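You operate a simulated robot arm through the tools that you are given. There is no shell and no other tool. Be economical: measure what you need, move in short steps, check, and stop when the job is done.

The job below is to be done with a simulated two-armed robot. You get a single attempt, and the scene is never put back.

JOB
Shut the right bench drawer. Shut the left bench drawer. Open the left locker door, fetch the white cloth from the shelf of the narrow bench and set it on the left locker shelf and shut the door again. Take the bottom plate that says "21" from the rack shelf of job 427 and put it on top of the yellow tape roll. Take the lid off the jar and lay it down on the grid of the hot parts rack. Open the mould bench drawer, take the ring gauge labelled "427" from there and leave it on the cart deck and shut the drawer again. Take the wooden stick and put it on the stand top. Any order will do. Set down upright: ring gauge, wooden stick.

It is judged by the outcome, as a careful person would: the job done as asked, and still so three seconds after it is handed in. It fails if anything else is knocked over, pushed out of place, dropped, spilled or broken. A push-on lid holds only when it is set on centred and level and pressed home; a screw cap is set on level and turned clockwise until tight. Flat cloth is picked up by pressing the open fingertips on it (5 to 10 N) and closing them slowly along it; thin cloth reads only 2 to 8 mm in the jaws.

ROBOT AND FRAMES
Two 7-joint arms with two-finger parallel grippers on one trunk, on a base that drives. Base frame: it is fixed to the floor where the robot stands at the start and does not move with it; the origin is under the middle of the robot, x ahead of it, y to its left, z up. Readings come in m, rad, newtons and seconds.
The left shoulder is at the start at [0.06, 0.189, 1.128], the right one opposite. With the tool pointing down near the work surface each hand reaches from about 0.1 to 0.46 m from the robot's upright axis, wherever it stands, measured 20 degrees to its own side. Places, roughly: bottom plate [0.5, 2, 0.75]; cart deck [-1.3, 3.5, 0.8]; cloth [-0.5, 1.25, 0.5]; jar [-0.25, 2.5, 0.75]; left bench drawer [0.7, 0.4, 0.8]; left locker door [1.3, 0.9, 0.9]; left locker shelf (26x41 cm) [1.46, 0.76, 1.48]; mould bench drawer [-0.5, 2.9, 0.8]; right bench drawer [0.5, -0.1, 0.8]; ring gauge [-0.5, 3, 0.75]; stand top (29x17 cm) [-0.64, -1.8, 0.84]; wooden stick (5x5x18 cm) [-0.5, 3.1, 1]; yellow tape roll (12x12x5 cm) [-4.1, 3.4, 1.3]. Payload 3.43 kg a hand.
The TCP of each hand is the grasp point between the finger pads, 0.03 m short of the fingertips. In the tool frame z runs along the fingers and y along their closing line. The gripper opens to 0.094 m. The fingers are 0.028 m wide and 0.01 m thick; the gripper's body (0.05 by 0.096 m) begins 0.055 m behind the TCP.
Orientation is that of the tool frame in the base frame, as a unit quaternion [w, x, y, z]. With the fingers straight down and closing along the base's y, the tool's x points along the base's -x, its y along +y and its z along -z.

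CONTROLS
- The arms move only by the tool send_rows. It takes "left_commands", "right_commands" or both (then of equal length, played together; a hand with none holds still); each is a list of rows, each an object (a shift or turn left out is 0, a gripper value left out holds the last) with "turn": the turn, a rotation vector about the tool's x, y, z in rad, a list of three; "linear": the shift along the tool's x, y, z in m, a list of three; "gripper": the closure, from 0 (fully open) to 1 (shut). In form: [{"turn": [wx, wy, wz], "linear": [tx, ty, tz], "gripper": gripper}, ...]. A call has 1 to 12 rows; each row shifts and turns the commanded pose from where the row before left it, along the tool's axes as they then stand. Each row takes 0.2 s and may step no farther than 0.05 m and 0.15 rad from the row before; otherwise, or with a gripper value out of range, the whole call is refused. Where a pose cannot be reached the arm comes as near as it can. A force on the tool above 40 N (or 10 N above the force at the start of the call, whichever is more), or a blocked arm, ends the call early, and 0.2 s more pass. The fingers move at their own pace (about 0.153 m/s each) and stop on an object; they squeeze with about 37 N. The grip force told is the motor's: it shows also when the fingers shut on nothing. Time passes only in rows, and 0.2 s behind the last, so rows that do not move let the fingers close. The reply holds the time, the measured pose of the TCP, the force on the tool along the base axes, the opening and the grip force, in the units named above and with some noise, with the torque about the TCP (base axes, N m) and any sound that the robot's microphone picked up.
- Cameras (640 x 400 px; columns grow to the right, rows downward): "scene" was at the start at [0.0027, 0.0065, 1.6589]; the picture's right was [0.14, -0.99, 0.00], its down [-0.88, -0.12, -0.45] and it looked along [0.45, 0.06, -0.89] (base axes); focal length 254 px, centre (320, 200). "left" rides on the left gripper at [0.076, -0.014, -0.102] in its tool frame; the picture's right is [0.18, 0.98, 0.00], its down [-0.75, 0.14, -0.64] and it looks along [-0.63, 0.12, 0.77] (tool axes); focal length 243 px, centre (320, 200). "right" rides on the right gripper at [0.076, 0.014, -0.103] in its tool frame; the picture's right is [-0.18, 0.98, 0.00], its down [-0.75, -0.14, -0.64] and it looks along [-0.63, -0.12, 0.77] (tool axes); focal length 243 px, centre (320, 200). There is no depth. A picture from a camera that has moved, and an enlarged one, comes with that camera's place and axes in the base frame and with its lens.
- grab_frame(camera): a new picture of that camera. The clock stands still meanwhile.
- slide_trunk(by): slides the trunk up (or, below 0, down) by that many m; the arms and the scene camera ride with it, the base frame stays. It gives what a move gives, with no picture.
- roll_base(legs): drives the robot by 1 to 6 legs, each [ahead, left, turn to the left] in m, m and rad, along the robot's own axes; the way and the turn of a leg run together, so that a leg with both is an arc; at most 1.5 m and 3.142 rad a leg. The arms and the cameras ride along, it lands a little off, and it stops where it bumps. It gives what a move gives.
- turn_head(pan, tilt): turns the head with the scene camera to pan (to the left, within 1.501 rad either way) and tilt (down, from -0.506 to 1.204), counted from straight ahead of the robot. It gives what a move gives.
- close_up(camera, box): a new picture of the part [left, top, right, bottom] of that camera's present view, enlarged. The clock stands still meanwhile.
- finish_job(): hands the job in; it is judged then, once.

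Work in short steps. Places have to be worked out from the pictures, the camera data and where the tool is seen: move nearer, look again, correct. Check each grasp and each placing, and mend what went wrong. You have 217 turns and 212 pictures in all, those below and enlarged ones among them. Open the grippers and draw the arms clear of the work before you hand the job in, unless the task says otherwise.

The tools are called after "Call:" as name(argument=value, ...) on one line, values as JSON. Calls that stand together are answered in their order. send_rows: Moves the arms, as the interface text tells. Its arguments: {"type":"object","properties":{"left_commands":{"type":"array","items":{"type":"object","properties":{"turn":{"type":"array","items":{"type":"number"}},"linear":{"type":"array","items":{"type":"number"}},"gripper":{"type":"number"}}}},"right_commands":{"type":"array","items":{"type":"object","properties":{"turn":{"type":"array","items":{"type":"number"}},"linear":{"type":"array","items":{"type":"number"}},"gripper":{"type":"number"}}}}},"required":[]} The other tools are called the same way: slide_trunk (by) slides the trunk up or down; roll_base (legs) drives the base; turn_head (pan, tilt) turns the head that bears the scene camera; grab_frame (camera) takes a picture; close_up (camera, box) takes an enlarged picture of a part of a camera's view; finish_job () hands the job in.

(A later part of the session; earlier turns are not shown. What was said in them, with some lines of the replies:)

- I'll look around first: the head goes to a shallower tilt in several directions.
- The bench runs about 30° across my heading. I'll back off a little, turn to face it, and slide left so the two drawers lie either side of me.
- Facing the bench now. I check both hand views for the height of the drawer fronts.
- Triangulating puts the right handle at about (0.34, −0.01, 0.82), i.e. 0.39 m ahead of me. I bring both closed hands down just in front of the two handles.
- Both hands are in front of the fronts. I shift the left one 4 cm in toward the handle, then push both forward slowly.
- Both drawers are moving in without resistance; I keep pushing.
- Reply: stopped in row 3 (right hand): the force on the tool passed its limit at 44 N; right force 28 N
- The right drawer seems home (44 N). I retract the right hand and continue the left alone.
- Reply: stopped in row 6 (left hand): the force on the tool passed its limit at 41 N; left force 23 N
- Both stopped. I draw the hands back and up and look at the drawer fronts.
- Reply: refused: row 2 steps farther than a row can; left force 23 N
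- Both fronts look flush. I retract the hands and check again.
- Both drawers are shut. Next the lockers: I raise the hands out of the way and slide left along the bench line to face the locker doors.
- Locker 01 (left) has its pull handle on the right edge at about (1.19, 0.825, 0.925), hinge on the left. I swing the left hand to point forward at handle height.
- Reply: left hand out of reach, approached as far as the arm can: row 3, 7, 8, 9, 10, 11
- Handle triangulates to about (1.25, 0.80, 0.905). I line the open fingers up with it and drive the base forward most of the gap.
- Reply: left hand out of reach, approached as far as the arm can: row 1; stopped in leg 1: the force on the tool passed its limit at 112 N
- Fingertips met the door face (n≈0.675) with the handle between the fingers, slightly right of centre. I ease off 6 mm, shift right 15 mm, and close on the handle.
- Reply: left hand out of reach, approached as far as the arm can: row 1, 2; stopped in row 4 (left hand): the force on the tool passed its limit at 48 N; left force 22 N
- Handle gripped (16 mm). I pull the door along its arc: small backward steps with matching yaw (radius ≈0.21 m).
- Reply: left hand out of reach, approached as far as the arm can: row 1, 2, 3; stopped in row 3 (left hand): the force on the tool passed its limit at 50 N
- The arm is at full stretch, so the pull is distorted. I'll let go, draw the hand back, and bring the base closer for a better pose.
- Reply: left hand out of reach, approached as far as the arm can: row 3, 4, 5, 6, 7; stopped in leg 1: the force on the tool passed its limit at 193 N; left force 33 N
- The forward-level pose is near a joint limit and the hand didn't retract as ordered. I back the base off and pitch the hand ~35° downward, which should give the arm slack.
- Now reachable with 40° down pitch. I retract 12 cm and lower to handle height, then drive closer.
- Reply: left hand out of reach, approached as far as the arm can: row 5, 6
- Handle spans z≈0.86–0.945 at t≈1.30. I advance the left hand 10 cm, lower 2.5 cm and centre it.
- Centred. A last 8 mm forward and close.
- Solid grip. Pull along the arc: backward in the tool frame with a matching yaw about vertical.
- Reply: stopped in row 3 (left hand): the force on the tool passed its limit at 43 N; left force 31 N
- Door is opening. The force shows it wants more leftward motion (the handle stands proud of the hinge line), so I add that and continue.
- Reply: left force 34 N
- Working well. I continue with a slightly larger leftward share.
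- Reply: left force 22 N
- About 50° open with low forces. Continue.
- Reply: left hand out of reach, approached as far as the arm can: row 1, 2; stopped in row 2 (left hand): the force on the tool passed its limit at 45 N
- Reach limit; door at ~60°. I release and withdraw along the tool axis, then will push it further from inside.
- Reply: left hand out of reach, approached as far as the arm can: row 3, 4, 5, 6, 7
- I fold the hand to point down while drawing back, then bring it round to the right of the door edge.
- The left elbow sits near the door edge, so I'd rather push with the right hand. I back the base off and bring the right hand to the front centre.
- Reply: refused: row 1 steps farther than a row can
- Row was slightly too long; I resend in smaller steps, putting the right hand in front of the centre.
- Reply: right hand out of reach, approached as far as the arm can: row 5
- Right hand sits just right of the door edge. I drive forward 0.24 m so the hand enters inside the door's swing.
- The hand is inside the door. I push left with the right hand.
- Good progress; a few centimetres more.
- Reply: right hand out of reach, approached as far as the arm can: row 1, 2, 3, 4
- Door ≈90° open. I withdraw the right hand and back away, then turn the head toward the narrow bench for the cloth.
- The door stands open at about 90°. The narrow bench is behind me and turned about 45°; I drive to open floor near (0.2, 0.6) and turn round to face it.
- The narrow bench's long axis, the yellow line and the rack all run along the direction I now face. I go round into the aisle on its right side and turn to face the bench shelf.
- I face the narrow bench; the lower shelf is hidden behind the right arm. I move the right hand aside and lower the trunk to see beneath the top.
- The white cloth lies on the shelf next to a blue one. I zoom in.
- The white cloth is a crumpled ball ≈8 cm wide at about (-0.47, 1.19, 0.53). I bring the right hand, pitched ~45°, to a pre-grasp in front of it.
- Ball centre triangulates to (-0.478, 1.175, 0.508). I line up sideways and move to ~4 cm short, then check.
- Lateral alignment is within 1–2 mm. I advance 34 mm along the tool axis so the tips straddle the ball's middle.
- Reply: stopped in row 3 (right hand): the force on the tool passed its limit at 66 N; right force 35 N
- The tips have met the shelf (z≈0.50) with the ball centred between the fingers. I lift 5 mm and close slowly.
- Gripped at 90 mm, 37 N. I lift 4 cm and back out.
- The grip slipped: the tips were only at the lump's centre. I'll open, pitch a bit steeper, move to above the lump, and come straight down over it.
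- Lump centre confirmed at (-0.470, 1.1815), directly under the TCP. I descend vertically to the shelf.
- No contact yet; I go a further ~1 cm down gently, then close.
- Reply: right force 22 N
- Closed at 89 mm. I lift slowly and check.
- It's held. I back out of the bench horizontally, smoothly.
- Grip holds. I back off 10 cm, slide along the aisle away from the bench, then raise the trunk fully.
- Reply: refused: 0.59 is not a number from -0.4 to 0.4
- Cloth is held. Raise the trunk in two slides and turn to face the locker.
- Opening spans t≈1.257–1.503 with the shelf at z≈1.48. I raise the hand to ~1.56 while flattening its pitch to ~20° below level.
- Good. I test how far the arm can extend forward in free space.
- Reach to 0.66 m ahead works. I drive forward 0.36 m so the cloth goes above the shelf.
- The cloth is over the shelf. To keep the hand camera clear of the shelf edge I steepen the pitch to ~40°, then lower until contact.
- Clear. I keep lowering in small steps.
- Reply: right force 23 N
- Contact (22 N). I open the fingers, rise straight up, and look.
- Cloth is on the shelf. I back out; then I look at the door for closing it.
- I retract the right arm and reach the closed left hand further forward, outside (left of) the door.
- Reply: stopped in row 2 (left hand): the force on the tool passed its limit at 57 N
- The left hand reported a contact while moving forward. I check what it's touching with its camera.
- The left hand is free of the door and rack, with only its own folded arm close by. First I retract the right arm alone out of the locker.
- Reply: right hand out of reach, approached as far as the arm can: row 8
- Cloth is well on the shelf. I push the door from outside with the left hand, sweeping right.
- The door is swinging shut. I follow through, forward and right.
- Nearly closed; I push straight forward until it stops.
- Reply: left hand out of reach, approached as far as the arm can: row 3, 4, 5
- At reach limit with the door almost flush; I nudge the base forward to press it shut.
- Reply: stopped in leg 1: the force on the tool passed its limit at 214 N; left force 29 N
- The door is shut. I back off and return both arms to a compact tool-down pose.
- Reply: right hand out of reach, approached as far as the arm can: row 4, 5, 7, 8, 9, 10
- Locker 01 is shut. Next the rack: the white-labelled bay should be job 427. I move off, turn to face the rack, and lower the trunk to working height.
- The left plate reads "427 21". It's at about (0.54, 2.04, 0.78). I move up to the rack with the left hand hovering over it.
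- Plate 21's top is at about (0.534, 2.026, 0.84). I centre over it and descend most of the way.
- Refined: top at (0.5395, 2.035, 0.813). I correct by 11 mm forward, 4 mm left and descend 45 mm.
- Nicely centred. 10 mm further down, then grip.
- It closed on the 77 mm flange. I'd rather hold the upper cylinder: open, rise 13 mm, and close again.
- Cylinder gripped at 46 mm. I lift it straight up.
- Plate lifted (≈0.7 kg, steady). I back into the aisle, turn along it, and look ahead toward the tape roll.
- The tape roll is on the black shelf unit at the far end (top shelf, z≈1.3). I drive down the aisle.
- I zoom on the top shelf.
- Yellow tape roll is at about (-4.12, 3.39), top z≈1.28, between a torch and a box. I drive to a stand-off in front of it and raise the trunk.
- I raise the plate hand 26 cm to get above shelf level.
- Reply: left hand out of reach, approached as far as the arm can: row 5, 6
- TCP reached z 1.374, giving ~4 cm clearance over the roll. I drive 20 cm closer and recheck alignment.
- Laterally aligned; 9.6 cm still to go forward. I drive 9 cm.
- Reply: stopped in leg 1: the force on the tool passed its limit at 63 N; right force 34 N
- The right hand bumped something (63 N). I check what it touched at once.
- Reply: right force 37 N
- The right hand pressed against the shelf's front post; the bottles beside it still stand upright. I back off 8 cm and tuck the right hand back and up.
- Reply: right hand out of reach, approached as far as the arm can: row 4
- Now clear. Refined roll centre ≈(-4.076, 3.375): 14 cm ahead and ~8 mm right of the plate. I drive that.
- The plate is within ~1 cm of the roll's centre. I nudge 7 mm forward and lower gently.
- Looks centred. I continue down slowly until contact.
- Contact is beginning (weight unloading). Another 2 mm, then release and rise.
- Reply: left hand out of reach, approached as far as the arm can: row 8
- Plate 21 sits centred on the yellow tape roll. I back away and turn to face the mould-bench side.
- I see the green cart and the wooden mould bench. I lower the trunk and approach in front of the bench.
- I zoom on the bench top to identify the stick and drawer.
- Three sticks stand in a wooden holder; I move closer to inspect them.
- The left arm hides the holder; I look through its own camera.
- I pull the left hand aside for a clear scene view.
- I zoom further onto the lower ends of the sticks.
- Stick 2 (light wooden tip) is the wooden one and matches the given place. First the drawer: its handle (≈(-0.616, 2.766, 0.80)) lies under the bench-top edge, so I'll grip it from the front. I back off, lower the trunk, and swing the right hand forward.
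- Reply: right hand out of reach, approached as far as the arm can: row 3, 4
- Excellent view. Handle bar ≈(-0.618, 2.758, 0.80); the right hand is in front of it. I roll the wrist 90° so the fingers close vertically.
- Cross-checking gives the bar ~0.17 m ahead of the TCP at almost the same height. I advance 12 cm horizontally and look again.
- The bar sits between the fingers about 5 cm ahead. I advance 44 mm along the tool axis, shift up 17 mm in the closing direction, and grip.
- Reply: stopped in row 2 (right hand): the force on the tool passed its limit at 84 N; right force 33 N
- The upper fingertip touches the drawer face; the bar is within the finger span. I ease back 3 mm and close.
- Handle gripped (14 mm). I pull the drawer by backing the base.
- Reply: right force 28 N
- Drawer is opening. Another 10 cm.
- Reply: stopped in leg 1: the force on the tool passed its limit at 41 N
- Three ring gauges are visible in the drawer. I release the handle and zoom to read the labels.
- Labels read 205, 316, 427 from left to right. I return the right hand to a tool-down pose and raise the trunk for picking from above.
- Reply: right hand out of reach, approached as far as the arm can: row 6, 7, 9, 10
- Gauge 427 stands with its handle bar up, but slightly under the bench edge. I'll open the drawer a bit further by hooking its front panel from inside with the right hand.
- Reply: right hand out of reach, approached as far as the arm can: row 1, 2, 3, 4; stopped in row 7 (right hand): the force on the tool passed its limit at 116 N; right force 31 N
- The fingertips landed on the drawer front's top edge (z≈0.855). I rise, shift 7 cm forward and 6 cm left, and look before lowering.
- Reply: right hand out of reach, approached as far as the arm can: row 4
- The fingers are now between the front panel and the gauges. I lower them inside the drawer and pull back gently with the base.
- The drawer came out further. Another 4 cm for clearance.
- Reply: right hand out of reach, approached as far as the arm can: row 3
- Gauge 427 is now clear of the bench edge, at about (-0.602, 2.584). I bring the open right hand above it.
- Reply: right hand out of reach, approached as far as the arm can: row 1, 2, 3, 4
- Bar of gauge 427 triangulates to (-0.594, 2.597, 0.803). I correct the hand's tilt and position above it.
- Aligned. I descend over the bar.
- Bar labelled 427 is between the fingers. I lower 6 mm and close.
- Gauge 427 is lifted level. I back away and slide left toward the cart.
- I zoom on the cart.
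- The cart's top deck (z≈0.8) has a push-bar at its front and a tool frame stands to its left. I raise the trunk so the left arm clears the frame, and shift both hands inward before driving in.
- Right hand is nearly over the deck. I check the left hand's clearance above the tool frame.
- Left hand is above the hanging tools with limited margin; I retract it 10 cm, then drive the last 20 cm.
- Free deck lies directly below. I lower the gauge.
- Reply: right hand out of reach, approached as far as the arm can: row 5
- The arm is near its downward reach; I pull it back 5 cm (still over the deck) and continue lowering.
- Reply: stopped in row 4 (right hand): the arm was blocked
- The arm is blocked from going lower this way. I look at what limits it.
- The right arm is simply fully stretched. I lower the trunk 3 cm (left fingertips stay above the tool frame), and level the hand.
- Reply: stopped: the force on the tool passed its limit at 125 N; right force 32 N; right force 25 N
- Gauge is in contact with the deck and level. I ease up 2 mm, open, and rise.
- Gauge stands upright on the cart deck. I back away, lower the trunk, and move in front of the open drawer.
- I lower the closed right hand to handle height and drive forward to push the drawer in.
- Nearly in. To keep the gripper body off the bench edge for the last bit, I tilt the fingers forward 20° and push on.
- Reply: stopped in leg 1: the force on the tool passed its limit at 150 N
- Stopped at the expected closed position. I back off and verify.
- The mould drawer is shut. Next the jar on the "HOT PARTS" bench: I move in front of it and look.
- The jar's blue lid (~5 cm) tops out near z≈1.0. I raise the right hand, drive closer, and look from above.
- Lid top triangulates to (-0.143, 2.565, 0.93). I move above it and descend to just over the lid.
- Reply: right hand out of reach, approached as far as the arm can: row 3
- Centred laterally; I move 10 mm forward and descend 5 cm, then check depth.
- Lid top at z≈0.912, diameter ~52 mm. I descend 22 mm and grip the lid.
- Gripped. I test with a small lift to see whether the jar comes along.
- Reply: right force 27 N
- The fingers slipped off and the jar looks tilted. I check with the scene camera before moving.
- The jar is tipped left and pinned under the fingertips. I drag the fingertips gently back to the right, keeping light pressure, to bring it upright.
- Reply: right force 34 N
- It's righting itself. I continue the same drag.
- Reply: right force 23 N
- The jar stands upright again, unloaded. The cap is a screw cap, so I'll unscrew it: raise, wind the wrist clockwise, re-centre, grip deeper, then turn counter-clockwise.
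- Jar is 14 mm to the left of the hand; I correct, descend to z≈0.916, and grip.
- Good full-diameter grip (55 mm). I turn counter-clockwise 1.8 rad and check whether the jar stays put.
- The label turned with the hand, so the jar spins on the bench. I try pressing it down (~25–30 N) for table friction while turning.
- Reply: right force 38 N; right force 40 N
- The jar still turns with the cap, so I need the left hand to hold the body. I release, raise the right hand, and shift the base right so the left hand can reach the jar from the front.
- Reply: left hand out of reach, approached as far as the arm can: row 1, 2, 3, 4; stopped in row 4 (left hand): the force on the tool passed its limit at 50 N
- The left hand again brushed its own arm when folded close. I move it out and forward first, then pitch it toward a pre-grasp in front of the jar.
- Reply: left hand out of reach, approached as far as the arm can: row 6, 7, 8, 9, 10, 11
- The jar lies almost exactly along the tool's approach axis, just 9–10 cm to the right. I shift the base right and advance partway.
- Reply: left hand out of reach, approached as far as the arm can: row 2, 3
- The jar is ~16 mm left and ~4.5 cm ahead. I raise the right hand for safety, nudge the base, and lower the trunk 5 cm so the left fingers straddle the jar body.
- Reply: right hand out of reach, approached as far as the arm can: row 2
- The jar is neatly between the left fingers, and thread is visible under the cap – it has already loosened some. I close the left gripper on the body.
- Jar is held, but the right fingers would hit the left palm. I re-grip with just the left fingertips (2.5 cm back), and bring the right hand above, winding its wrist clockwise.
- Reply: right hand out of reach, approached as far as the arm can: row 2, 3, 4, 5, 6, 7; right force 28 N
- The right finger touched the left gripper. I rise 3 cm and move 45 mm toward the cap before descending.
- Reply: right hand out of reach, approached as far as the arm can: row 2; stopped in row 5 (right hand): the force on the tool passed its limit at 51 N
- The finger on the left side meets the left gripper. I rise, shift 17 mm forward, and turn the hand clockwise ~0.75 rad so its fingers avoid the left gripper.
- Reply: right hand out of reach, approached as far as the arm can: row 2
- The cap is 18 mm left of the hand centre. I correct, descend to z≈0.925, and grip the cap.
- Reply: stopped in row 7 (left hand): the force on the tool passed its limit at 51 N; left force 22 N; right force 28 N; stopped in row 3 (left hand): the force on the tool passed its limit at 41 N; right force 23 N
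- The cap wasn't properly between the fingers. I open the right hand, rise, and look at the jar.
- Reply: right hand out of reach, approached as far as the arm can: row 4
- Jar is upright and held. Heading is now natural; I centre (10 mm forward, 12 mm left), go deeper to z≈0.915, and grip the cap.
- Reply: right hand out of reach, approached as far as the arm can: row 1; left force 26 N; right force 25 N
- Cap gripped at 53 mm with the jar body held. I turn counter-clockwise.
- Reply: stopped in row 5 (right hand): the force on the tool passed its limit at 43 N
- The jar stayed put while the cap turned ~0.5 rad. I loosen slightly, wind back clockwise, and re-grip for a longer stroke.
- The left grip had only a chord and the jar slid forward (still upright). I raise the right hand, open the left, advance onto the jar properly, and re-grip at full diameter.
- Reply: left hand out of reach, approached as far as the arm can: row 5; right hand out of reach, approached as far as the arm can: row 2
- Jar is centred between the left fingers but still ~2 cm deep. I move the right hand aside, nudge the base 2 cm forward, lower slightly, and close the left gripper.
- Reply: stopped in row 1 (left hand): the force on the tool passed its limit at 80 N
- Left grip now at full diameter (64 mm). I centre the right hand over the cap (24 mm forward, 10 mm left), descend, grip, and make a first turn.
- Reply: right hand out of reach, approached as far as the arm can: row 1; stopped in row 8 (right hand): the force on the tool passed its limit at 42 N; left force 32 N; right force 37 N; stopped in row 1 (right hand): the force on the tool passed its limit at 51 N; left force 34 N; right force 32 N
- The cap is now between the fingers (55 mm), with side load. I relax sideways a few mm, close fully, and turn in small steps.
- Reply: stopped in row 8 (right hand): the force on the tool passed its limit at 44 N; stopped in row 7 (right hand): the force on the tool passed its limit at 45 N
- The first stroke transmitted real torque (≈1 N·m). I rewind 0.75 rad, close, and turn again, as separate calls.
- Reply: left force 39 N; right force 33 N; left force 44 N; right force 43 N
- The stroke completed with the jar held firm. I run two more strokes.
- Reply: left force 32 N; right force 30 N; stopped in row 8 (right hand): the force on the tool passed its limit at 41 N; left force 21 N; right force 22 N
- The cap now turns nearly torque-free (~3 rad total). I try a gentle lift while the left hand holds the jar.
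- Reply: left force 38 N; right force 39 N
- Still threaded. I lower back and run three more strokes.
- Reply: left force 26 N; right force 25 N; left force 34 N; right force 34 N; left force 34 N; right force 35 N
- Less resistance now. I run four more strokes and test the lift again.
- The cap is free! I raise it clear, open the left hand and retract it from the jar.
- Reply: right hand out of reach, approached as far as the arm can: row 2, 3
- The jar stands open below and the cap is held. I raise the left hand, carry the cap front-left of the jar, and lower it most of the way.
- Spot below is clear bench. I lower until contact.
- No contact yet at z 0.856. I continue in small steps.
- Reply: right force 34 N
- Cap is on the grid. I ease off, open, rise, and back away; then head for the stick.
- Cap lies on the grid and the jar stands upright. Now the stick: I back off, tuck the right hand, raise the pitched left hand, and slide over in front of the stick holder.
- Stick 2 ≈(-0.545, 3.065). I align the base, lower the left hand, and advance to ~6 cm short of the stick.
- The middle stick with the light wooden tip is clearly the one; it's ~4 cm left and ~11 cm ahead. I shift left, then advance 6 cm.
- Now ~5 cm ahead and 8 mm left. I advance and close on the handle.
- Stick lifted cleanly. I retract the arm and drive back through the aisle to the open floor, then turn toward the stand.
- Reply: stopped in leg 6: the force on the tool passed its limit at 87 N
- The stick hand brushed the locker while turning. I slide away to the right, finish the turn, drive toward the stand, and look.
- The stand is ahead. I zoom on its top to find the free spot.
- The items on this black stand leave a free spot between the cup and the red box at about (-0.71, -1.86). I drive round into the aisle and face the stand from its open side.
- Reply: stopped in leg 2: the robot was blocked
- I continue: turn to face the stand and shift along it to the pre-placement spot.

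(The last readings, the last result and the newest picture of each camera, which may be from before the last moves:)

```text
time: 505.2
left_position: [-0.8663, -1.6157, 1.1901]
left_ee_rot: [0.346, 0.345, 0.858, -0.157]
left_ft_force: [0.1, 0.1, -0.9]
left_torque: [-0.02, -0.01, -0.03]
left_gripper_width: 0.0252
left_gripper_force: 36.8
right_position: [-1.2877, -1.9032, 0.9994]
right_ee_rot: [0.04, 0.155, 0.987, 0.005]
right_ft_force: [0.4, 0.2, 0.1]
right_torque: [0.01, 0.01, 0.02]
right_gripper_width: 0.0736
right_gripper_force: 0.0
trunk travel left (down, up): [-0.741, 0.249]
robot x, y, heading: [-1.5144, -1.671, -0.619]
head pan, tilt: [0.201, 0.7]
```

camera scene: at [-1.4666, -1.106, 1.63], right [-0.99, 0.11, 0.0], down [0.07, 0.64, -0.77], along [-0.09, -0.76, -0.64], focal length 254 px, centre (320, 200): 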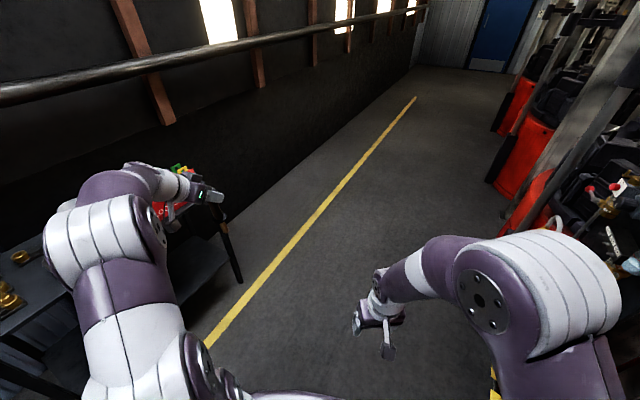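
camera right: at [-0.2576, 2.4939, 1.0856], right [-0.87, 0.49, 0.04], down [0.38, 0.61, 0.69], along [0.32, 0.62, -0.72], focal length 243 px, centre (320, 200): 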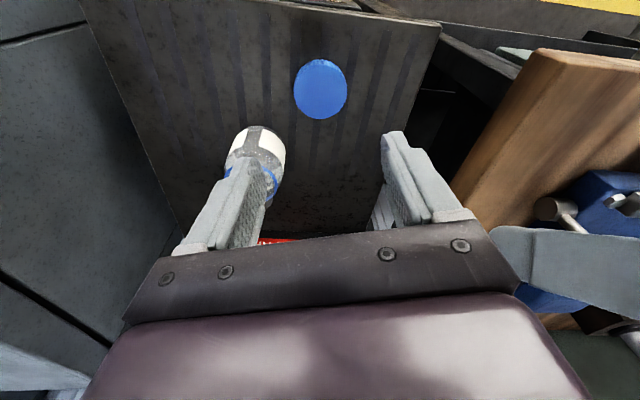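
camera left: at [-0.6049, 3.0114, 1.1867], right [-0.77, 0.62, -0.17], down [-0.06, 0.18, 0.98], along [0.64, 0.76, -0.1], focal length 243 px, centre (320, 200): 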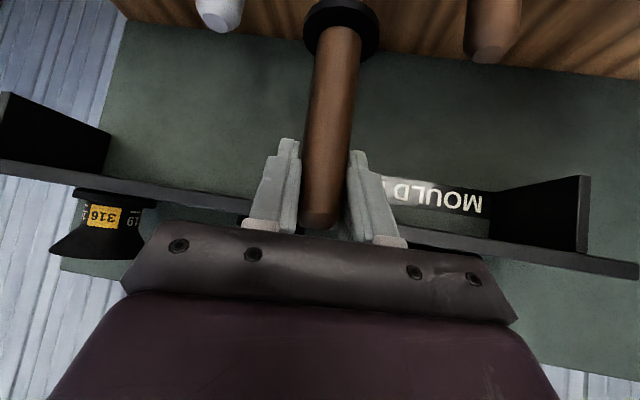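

I shift right 11 cm and forward 15 cm, then look through the left hand camera at the stick and the spot.

Call:
roll_base(legs=[[0.15, -0.11, 0]])

Call:
grab_frame(camera="left")

```text
time: 506.7
left_position: [-0.8097, -1.7939, 1.1894]
left_ee_rot: [0.346, 0.346, 0.858, -0.159]
left_ft_force: [-0.6, -0.1, -1.2]
left_torque: [0.01, -0.01, -0.03]
left_gripper_width: 0.025
left_gripper_force: 37.1
right_position: [-1.2307, -2.0792, 0.9991]
right_ee_rot: [0.04, 0.156, 0.987, 0.005]
right_ft_force: [-0.9, -0.2, 0.1]
right_torque: [0.04, -0.02, -0.02]
right_gripper_width: 0.0731
right_gripper_force: 0.1
trunk travel left (down, up): [-0.741, 0.249]
robot x, y, heading: [-1.4617, -1.8462, -0.625]
head pan, tilt: [0.201, 0.7]
```

```text
2 pictures are left
camera left: at [-0.9082, -1.715, 1.2088], right [0.6, 0.79, -0.16], down [0.18, 0.06, 0.98], along [0.78, -0.61, -0.11], focal length 243 px, centre (320, 200)
```

left: 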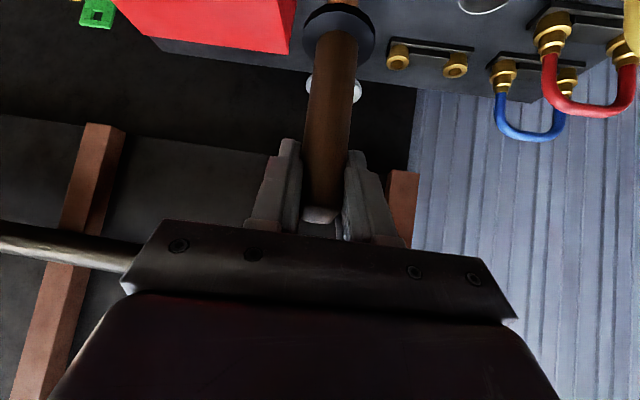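

The stick leans ~5° (bottom away from me). I correct with a small pitch, drive 13 cm forward over the free spot, and lower with the trunk.

Call:
send_rows(left_commands=[{"turn": [0, 0.048, 0]}, {"turn": [0, 0.046, 0]}])

Call:
roll_base(legs=[[0.134, 0.005, 0]])

Call:
slide_trunk(by=-0.18)

```text
time: 507.3
left_position: [-0.8095, -1.7951, 1.1901]
left_ee_rot: [0.304, 0.353, 0.874, -0.141]
left_ft_force: [0.8, 0.3, -1.7]
left_torque: [0.0, 0.0, -0.02]
left_gripper_width: 0.0252
left_gripper_force: 37.0
right_position: [-1.2305, -2.0805, 0.9989]
right_ee_rot: [0.039, 0.156, 0.987, 0.006]
right_ft_force: [0.6, -0.2, -0.4]
right_torque: [0.0, 0.01, 0.0]
right_gripper_width: 0.0732
right_gripper_force: 0.0
trunk travel left (down, up): [-0.741, 0.249]
robot x, y, heading: [-1.4566, -1.842, -0.624]
head pan, tilt: [0.201, 0.7]
```

```text
time: 508.6
left_position: [-0.6995, -1.8674, 1.1898]
left_ee_rot: [0.304, 0.354, 0.873, -0.143]
left_ft_force: [-0.3, 0.5, 0.0]
left_torque: [0.0, 0.04, 0.03]
left_gripper_width: 0.0251
left_gripper_force: 37.2
right_position: [-1.1205, -2.1539, 0.999]
right_ee_rot: [0.04, 0.155, 0.987, 0.005]
right_ft_force: [1.0, -0.3, -0.2]
right_torque: [-0.03, 0.01, -0.02]
right_gripper_width: 0.0732
right_gripper_force: 0.0
trunk travel left (down, up): [-0.741, 0.249]
robot x, y, heading: [-1.3471, -1.9167, -0.625]
head pan, tilt: [0.201, 0.7]
```

```text
time: 510.6
left_position: [-0.6989, -1.8676, 1.0107]
left_ee_rot: [0.304, 0.354, 0.873, -0.143]
left_ft_force: [0.1, -1.3, -0.5]
left_torque: [-0.03, 0.04, 0.0]
left_gripper_width: 0.0251
left_gripper_force: 36.5
right_position: [-1.1208, -2.1525, 0.819]
right_ee_rot: [0.04, 0.155, 0.987, 0.006]
right_ft_force: [-0.2, -0.2, 0.9]
right_torque: [0.02, 0.02, -0.02]
right_gripper_width: 0.0731
right_gripper_force: 0.0
trunk travel left (down, up): [-0.561, 0.429]
robot x, y, heading: [-1.3496, -1.9187, -0.623]
head pan, tilt: [0.201, 0.7]
```

No contact yet at TCP z 1.01. I turn the head to the spot and take a look before the final lowering.

Call:
turn_head(pan=0.65, tilt=0.65)

Call:
close_up(camera="scene", box=[200, 90, 440, 290])

```text
time: 511.5
left_position: [-0.6996, -1.8676, 1.0095]
left_ee_rot: [0.305, 0.353, 0.873, -0.142]
left_ft_force: [-1.0, 0.6, -0.3]
left_torque: [0.0, 0.01, 0.03]
left_gripper_width: 0.0248
left_gripper_force: 37.0
right_position: [-1.1196, -2.1534, 0.8193]
right_ee_rot: [0.039, 0.155, 0.987, 0.005]
right_ft_force: [-1.5, -0.2, 0.0]
right_torque: [0.0, -0.03, 0.01]
right_gripper_width: 0.0734
right_gripper_force: 0.0
trunk travel left (down, up): [-0.561, 0.429]
robot x, y, heading: [-1.3456, -1.9208, -0.626]
head pan, tilt: [0.649, 0.649]
```

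```text
2.00 times, centred on (320, 190) of scene
camera zoom: at [-1.3096, -1.8853, 1.4543], right [0.02, -1.0, 0.0], down [-0.6, -0.01, -0.8], along [0.8, 0.02, -0.6], focal length 509 px, centre (320, 220)
```

zoom: 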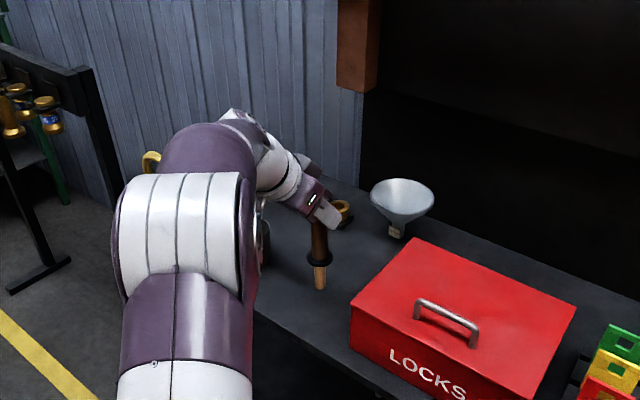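

The stick hangs ~2.5 cm above a free patch and leans ~3° sideways. I correct that tilt and lower gently.

Call:
send_rows(left_commands=[{"turn": [-0.028, 0.035, 0.0216]}, {"linear": [0.0038, 0.0002, 0.0046]}, {"linear": [0.0038, 0.0002, 0.0046]}, {"linear": [0.0025, 0.0001, 0.0031]}, {"linear": [0.0013, 0, 0.0015]}, {"linear": [0, 0, 0]}])

```text
time: 512.9
left_position: [-0.6991, -1.8666, 0.994]
left_ee_rot: [0.298, 0.361, 0.876, -0.119]
left_ft_force: [1.2, -0.5, 12.7]
left_torque: [-0.06, -0.19, -0.01]
left_gripper_width: 0.0246
left_gripper_force: 36.7
right_position: [-1.1222, -2.1543, 0.8189]
right_ee_rot: [0.04, 0.155, 0.987, 0.006]
right_ft_force: [0.0, 0.0, 0.0]
right_torque: [0.0, 0.0, -0.01]
right_gripper_width: 0.0734
right_gripper_force: 0.0
trunk travel left (down, up): [-0.561, 0.429]
robot x, y, heading: [-1.3454, -1.9189, -0.623]
head pan, tilt: [0.649, 0.649]
```

Contact (13 N). I ease 1 mm and open just slightly so the stick stands free but can't fall, then look.

Call:
send_rows(left_commands=[{"linear": [-0.0006, 0, -0.0007]}, {"gripper": 0.72}, {"gripper": 0.7}, {"gripper": 0.67}, {"gripper": 0.63}, {"gripper": 0.6}, {"gripper": 0.6}, {"gripper": 0.6}])

Call:
close_up(camera="scene", box=[270, 140, 390, 240])

```text
time: 514.7
left_position: [-0.6993, -1.8666, 0.9929]
left_ee_rot: [0.295, 0.361, 0.876, -0.121]
left_ft_force: [0.7, 0.5, -0.6]
left_torque: [0.0, -0.01, -0.01]
left_gripper_width: 0.0376
left_gripper_force: 0.2
right_position: [-1.1197, -2.1538, 0.8198]
right_ee_rot: [0.039, 0.155, 0.987, 0.005]
right_ft_force: [-0.4, -0.2, 0.3]
right_torque: [-0.01, -0.03, 0.01]
right_gripper_width: 0.0734
right_gripper_force: 0.1
trunk travel left (down, up): [-0.561, 0.429]
robot x, y, heading: [-1.3487, -1.921, -0.626]
head pan, tilt: [0.649, 0.649]
```

```text
4.00 times, centred on (330, 190) of scene
camera zoom: at [-1.3096, -1.8852, 1.4543], right [0.02, -1.0, 0.0], down [-0.6, -0.01, -0.8], along [0.8, 0.02, -0.6], focal length 1018 px, centre (280, 240)
```

zoom: 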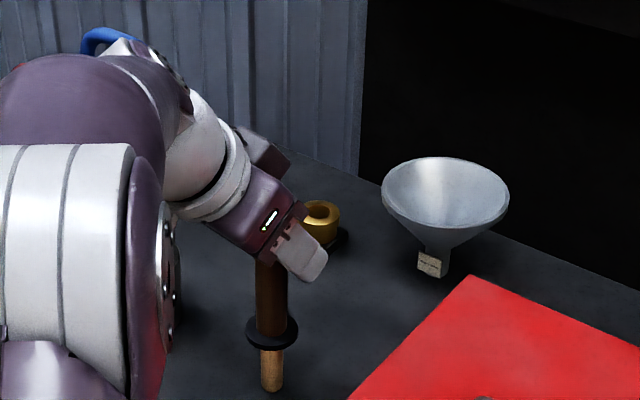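

The stick stands vertically on its own. I open a bit more and withdraw straight back along the tool axis.

Call:
send_rows(left_commands=[{"gripper": 0.5}, {"gripper": 0.4}, {"linear": [0, 0, -0.015]}, {"linear": [0, 0, -0.025]}, {"linear": [0, 0, -0.035]}, {"linear": [0, 0, -0.04]}, {"linear": [0, 0, -0.04]}])

Call:
roll_base(legs=[[-0.4, 0, 0]])

Call:
send_rows(left_commands=[{"gripper": 0}, {"gripper": 0}], right_commands=[{"gripper": 0}, {"gripper": 0}])

```text
time: 516.3
left_position: [-0.771, -1.8196, 1.0855]
left_ee_rot: [0.295, 0.361, 0.876, -0.12]
left_ft_force: [-0.6, -1.5, 0.1]
left_torque: [0.02, 0.01, 0.05]
left_gripper_width: 0.0564
left_gripper_force: 0.1
left hand out of reach, approached as far as the arm can: row 6, 7
right_position: [-1.1221, -2.1544, 0.82]
right_ee_rot: [0.041, 0.156, 0.987, 0.006]
right_ft_force: [-0.3, -0.1, -1.1]
right_torque: [-0.01, -0.02, 0.02]
right_gripper_width: 0.0732
right_gripper_force: 0.1
trunk travel left (down, up): [-0.561, 0.429]
robot x, y, heading: [-1.3487, -1.9189, -0.622]
head pan, tilt: [0.649, 0.649]
```

```text
time: 518.8
left_position: [-1.0955, -1.5802, 1.0846]
left_ee_rot: [0.296, 0.36, 0.877, -0.119]
left_ft_force: [-0.1, 1.1, 0.2]
left_torque: [-0.02, -0.05, 0.03]
left_gripper_width: 0.0564
left_gripper_force: 0.0
right_position: [-1.4482, -1.9181, 0.8188]
right_ee_rot: [0.04, 0.154, 0.987, 0.006]
right_ft_force: [-0.5, 0.3, 0.9]
right_torque: [0.0, -0.02, -0.04]
right_gripper_width: 0.0732
right_gripper_force: 0.1
trunk travel left (down, up): [-0.561, 0.429]
robot x, y, heading: [-1.675, -1.6872, -0.619]
head pan, tilt: [0.649, 0.649]
```

```text
time: 519.4
left_position: [-1.0969, -1.5826, 1.0847]
left_ee_rot: [0.296, 0.36, 0.876, -0.119]
left_ft_force: [-0.8, -0.4, 0.4]
left_torque: [0.03, -0.01, -0.01]
left_gripper_width: 0.094
left_gripper_force: 0.1
right_position: [-1.4479, -1.918, 0.8186]
right_ee_rot: [0.04, 0.154, 0.987, 0.006]
right_ft_force: [0.0, -0.8, 0.1]
right_torque: [0.02, -0.01, -0.02]
right_gripper_width: 0.0937
right_gripper_force: 0.0
trunk travel left (down, up): [-0.561, 0.429]
robot x, y, heading: [-1.6742, -1.6858, -0.626]
head pan, tilt: [0.649, 0.649]
```

Withdrawal met no resistance and made no sound. I use the last picture to confirm the stick still stands.

Call:
close_up(camera="scene", box=[240, 100, 440, 260])

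```text
refused: no pictures are left
```

All seven tasks are done and both arms are drawn clear with the grippers open. I'm handing the job in.

Call:
finish_job()

```text
The job is handed in.
```

I did every task on the list and handed the job in, but I had no pictures left to check the wooden stick after I let go of it. It was standing upright on its own with the fingers just open. Pulling the hand away met no resistance and made no sound.

Three things went wrong along the way:
- **Jar:** it tipped over partway on my first try at the lid. I stood it up again before going on, and it now sits a few centimetres from where it started. In the last view of it, it was upright with the lid lying on the grid.
- **Locker:** the stick touched a locker on the way to the stand. The stick stayed in the gripper and I straightened it before setting it down.
- **Bumps:** a hand bumped the locker door, the tape shelf's post and the drawer front's top edge. Nothing looked out of place afterwards.
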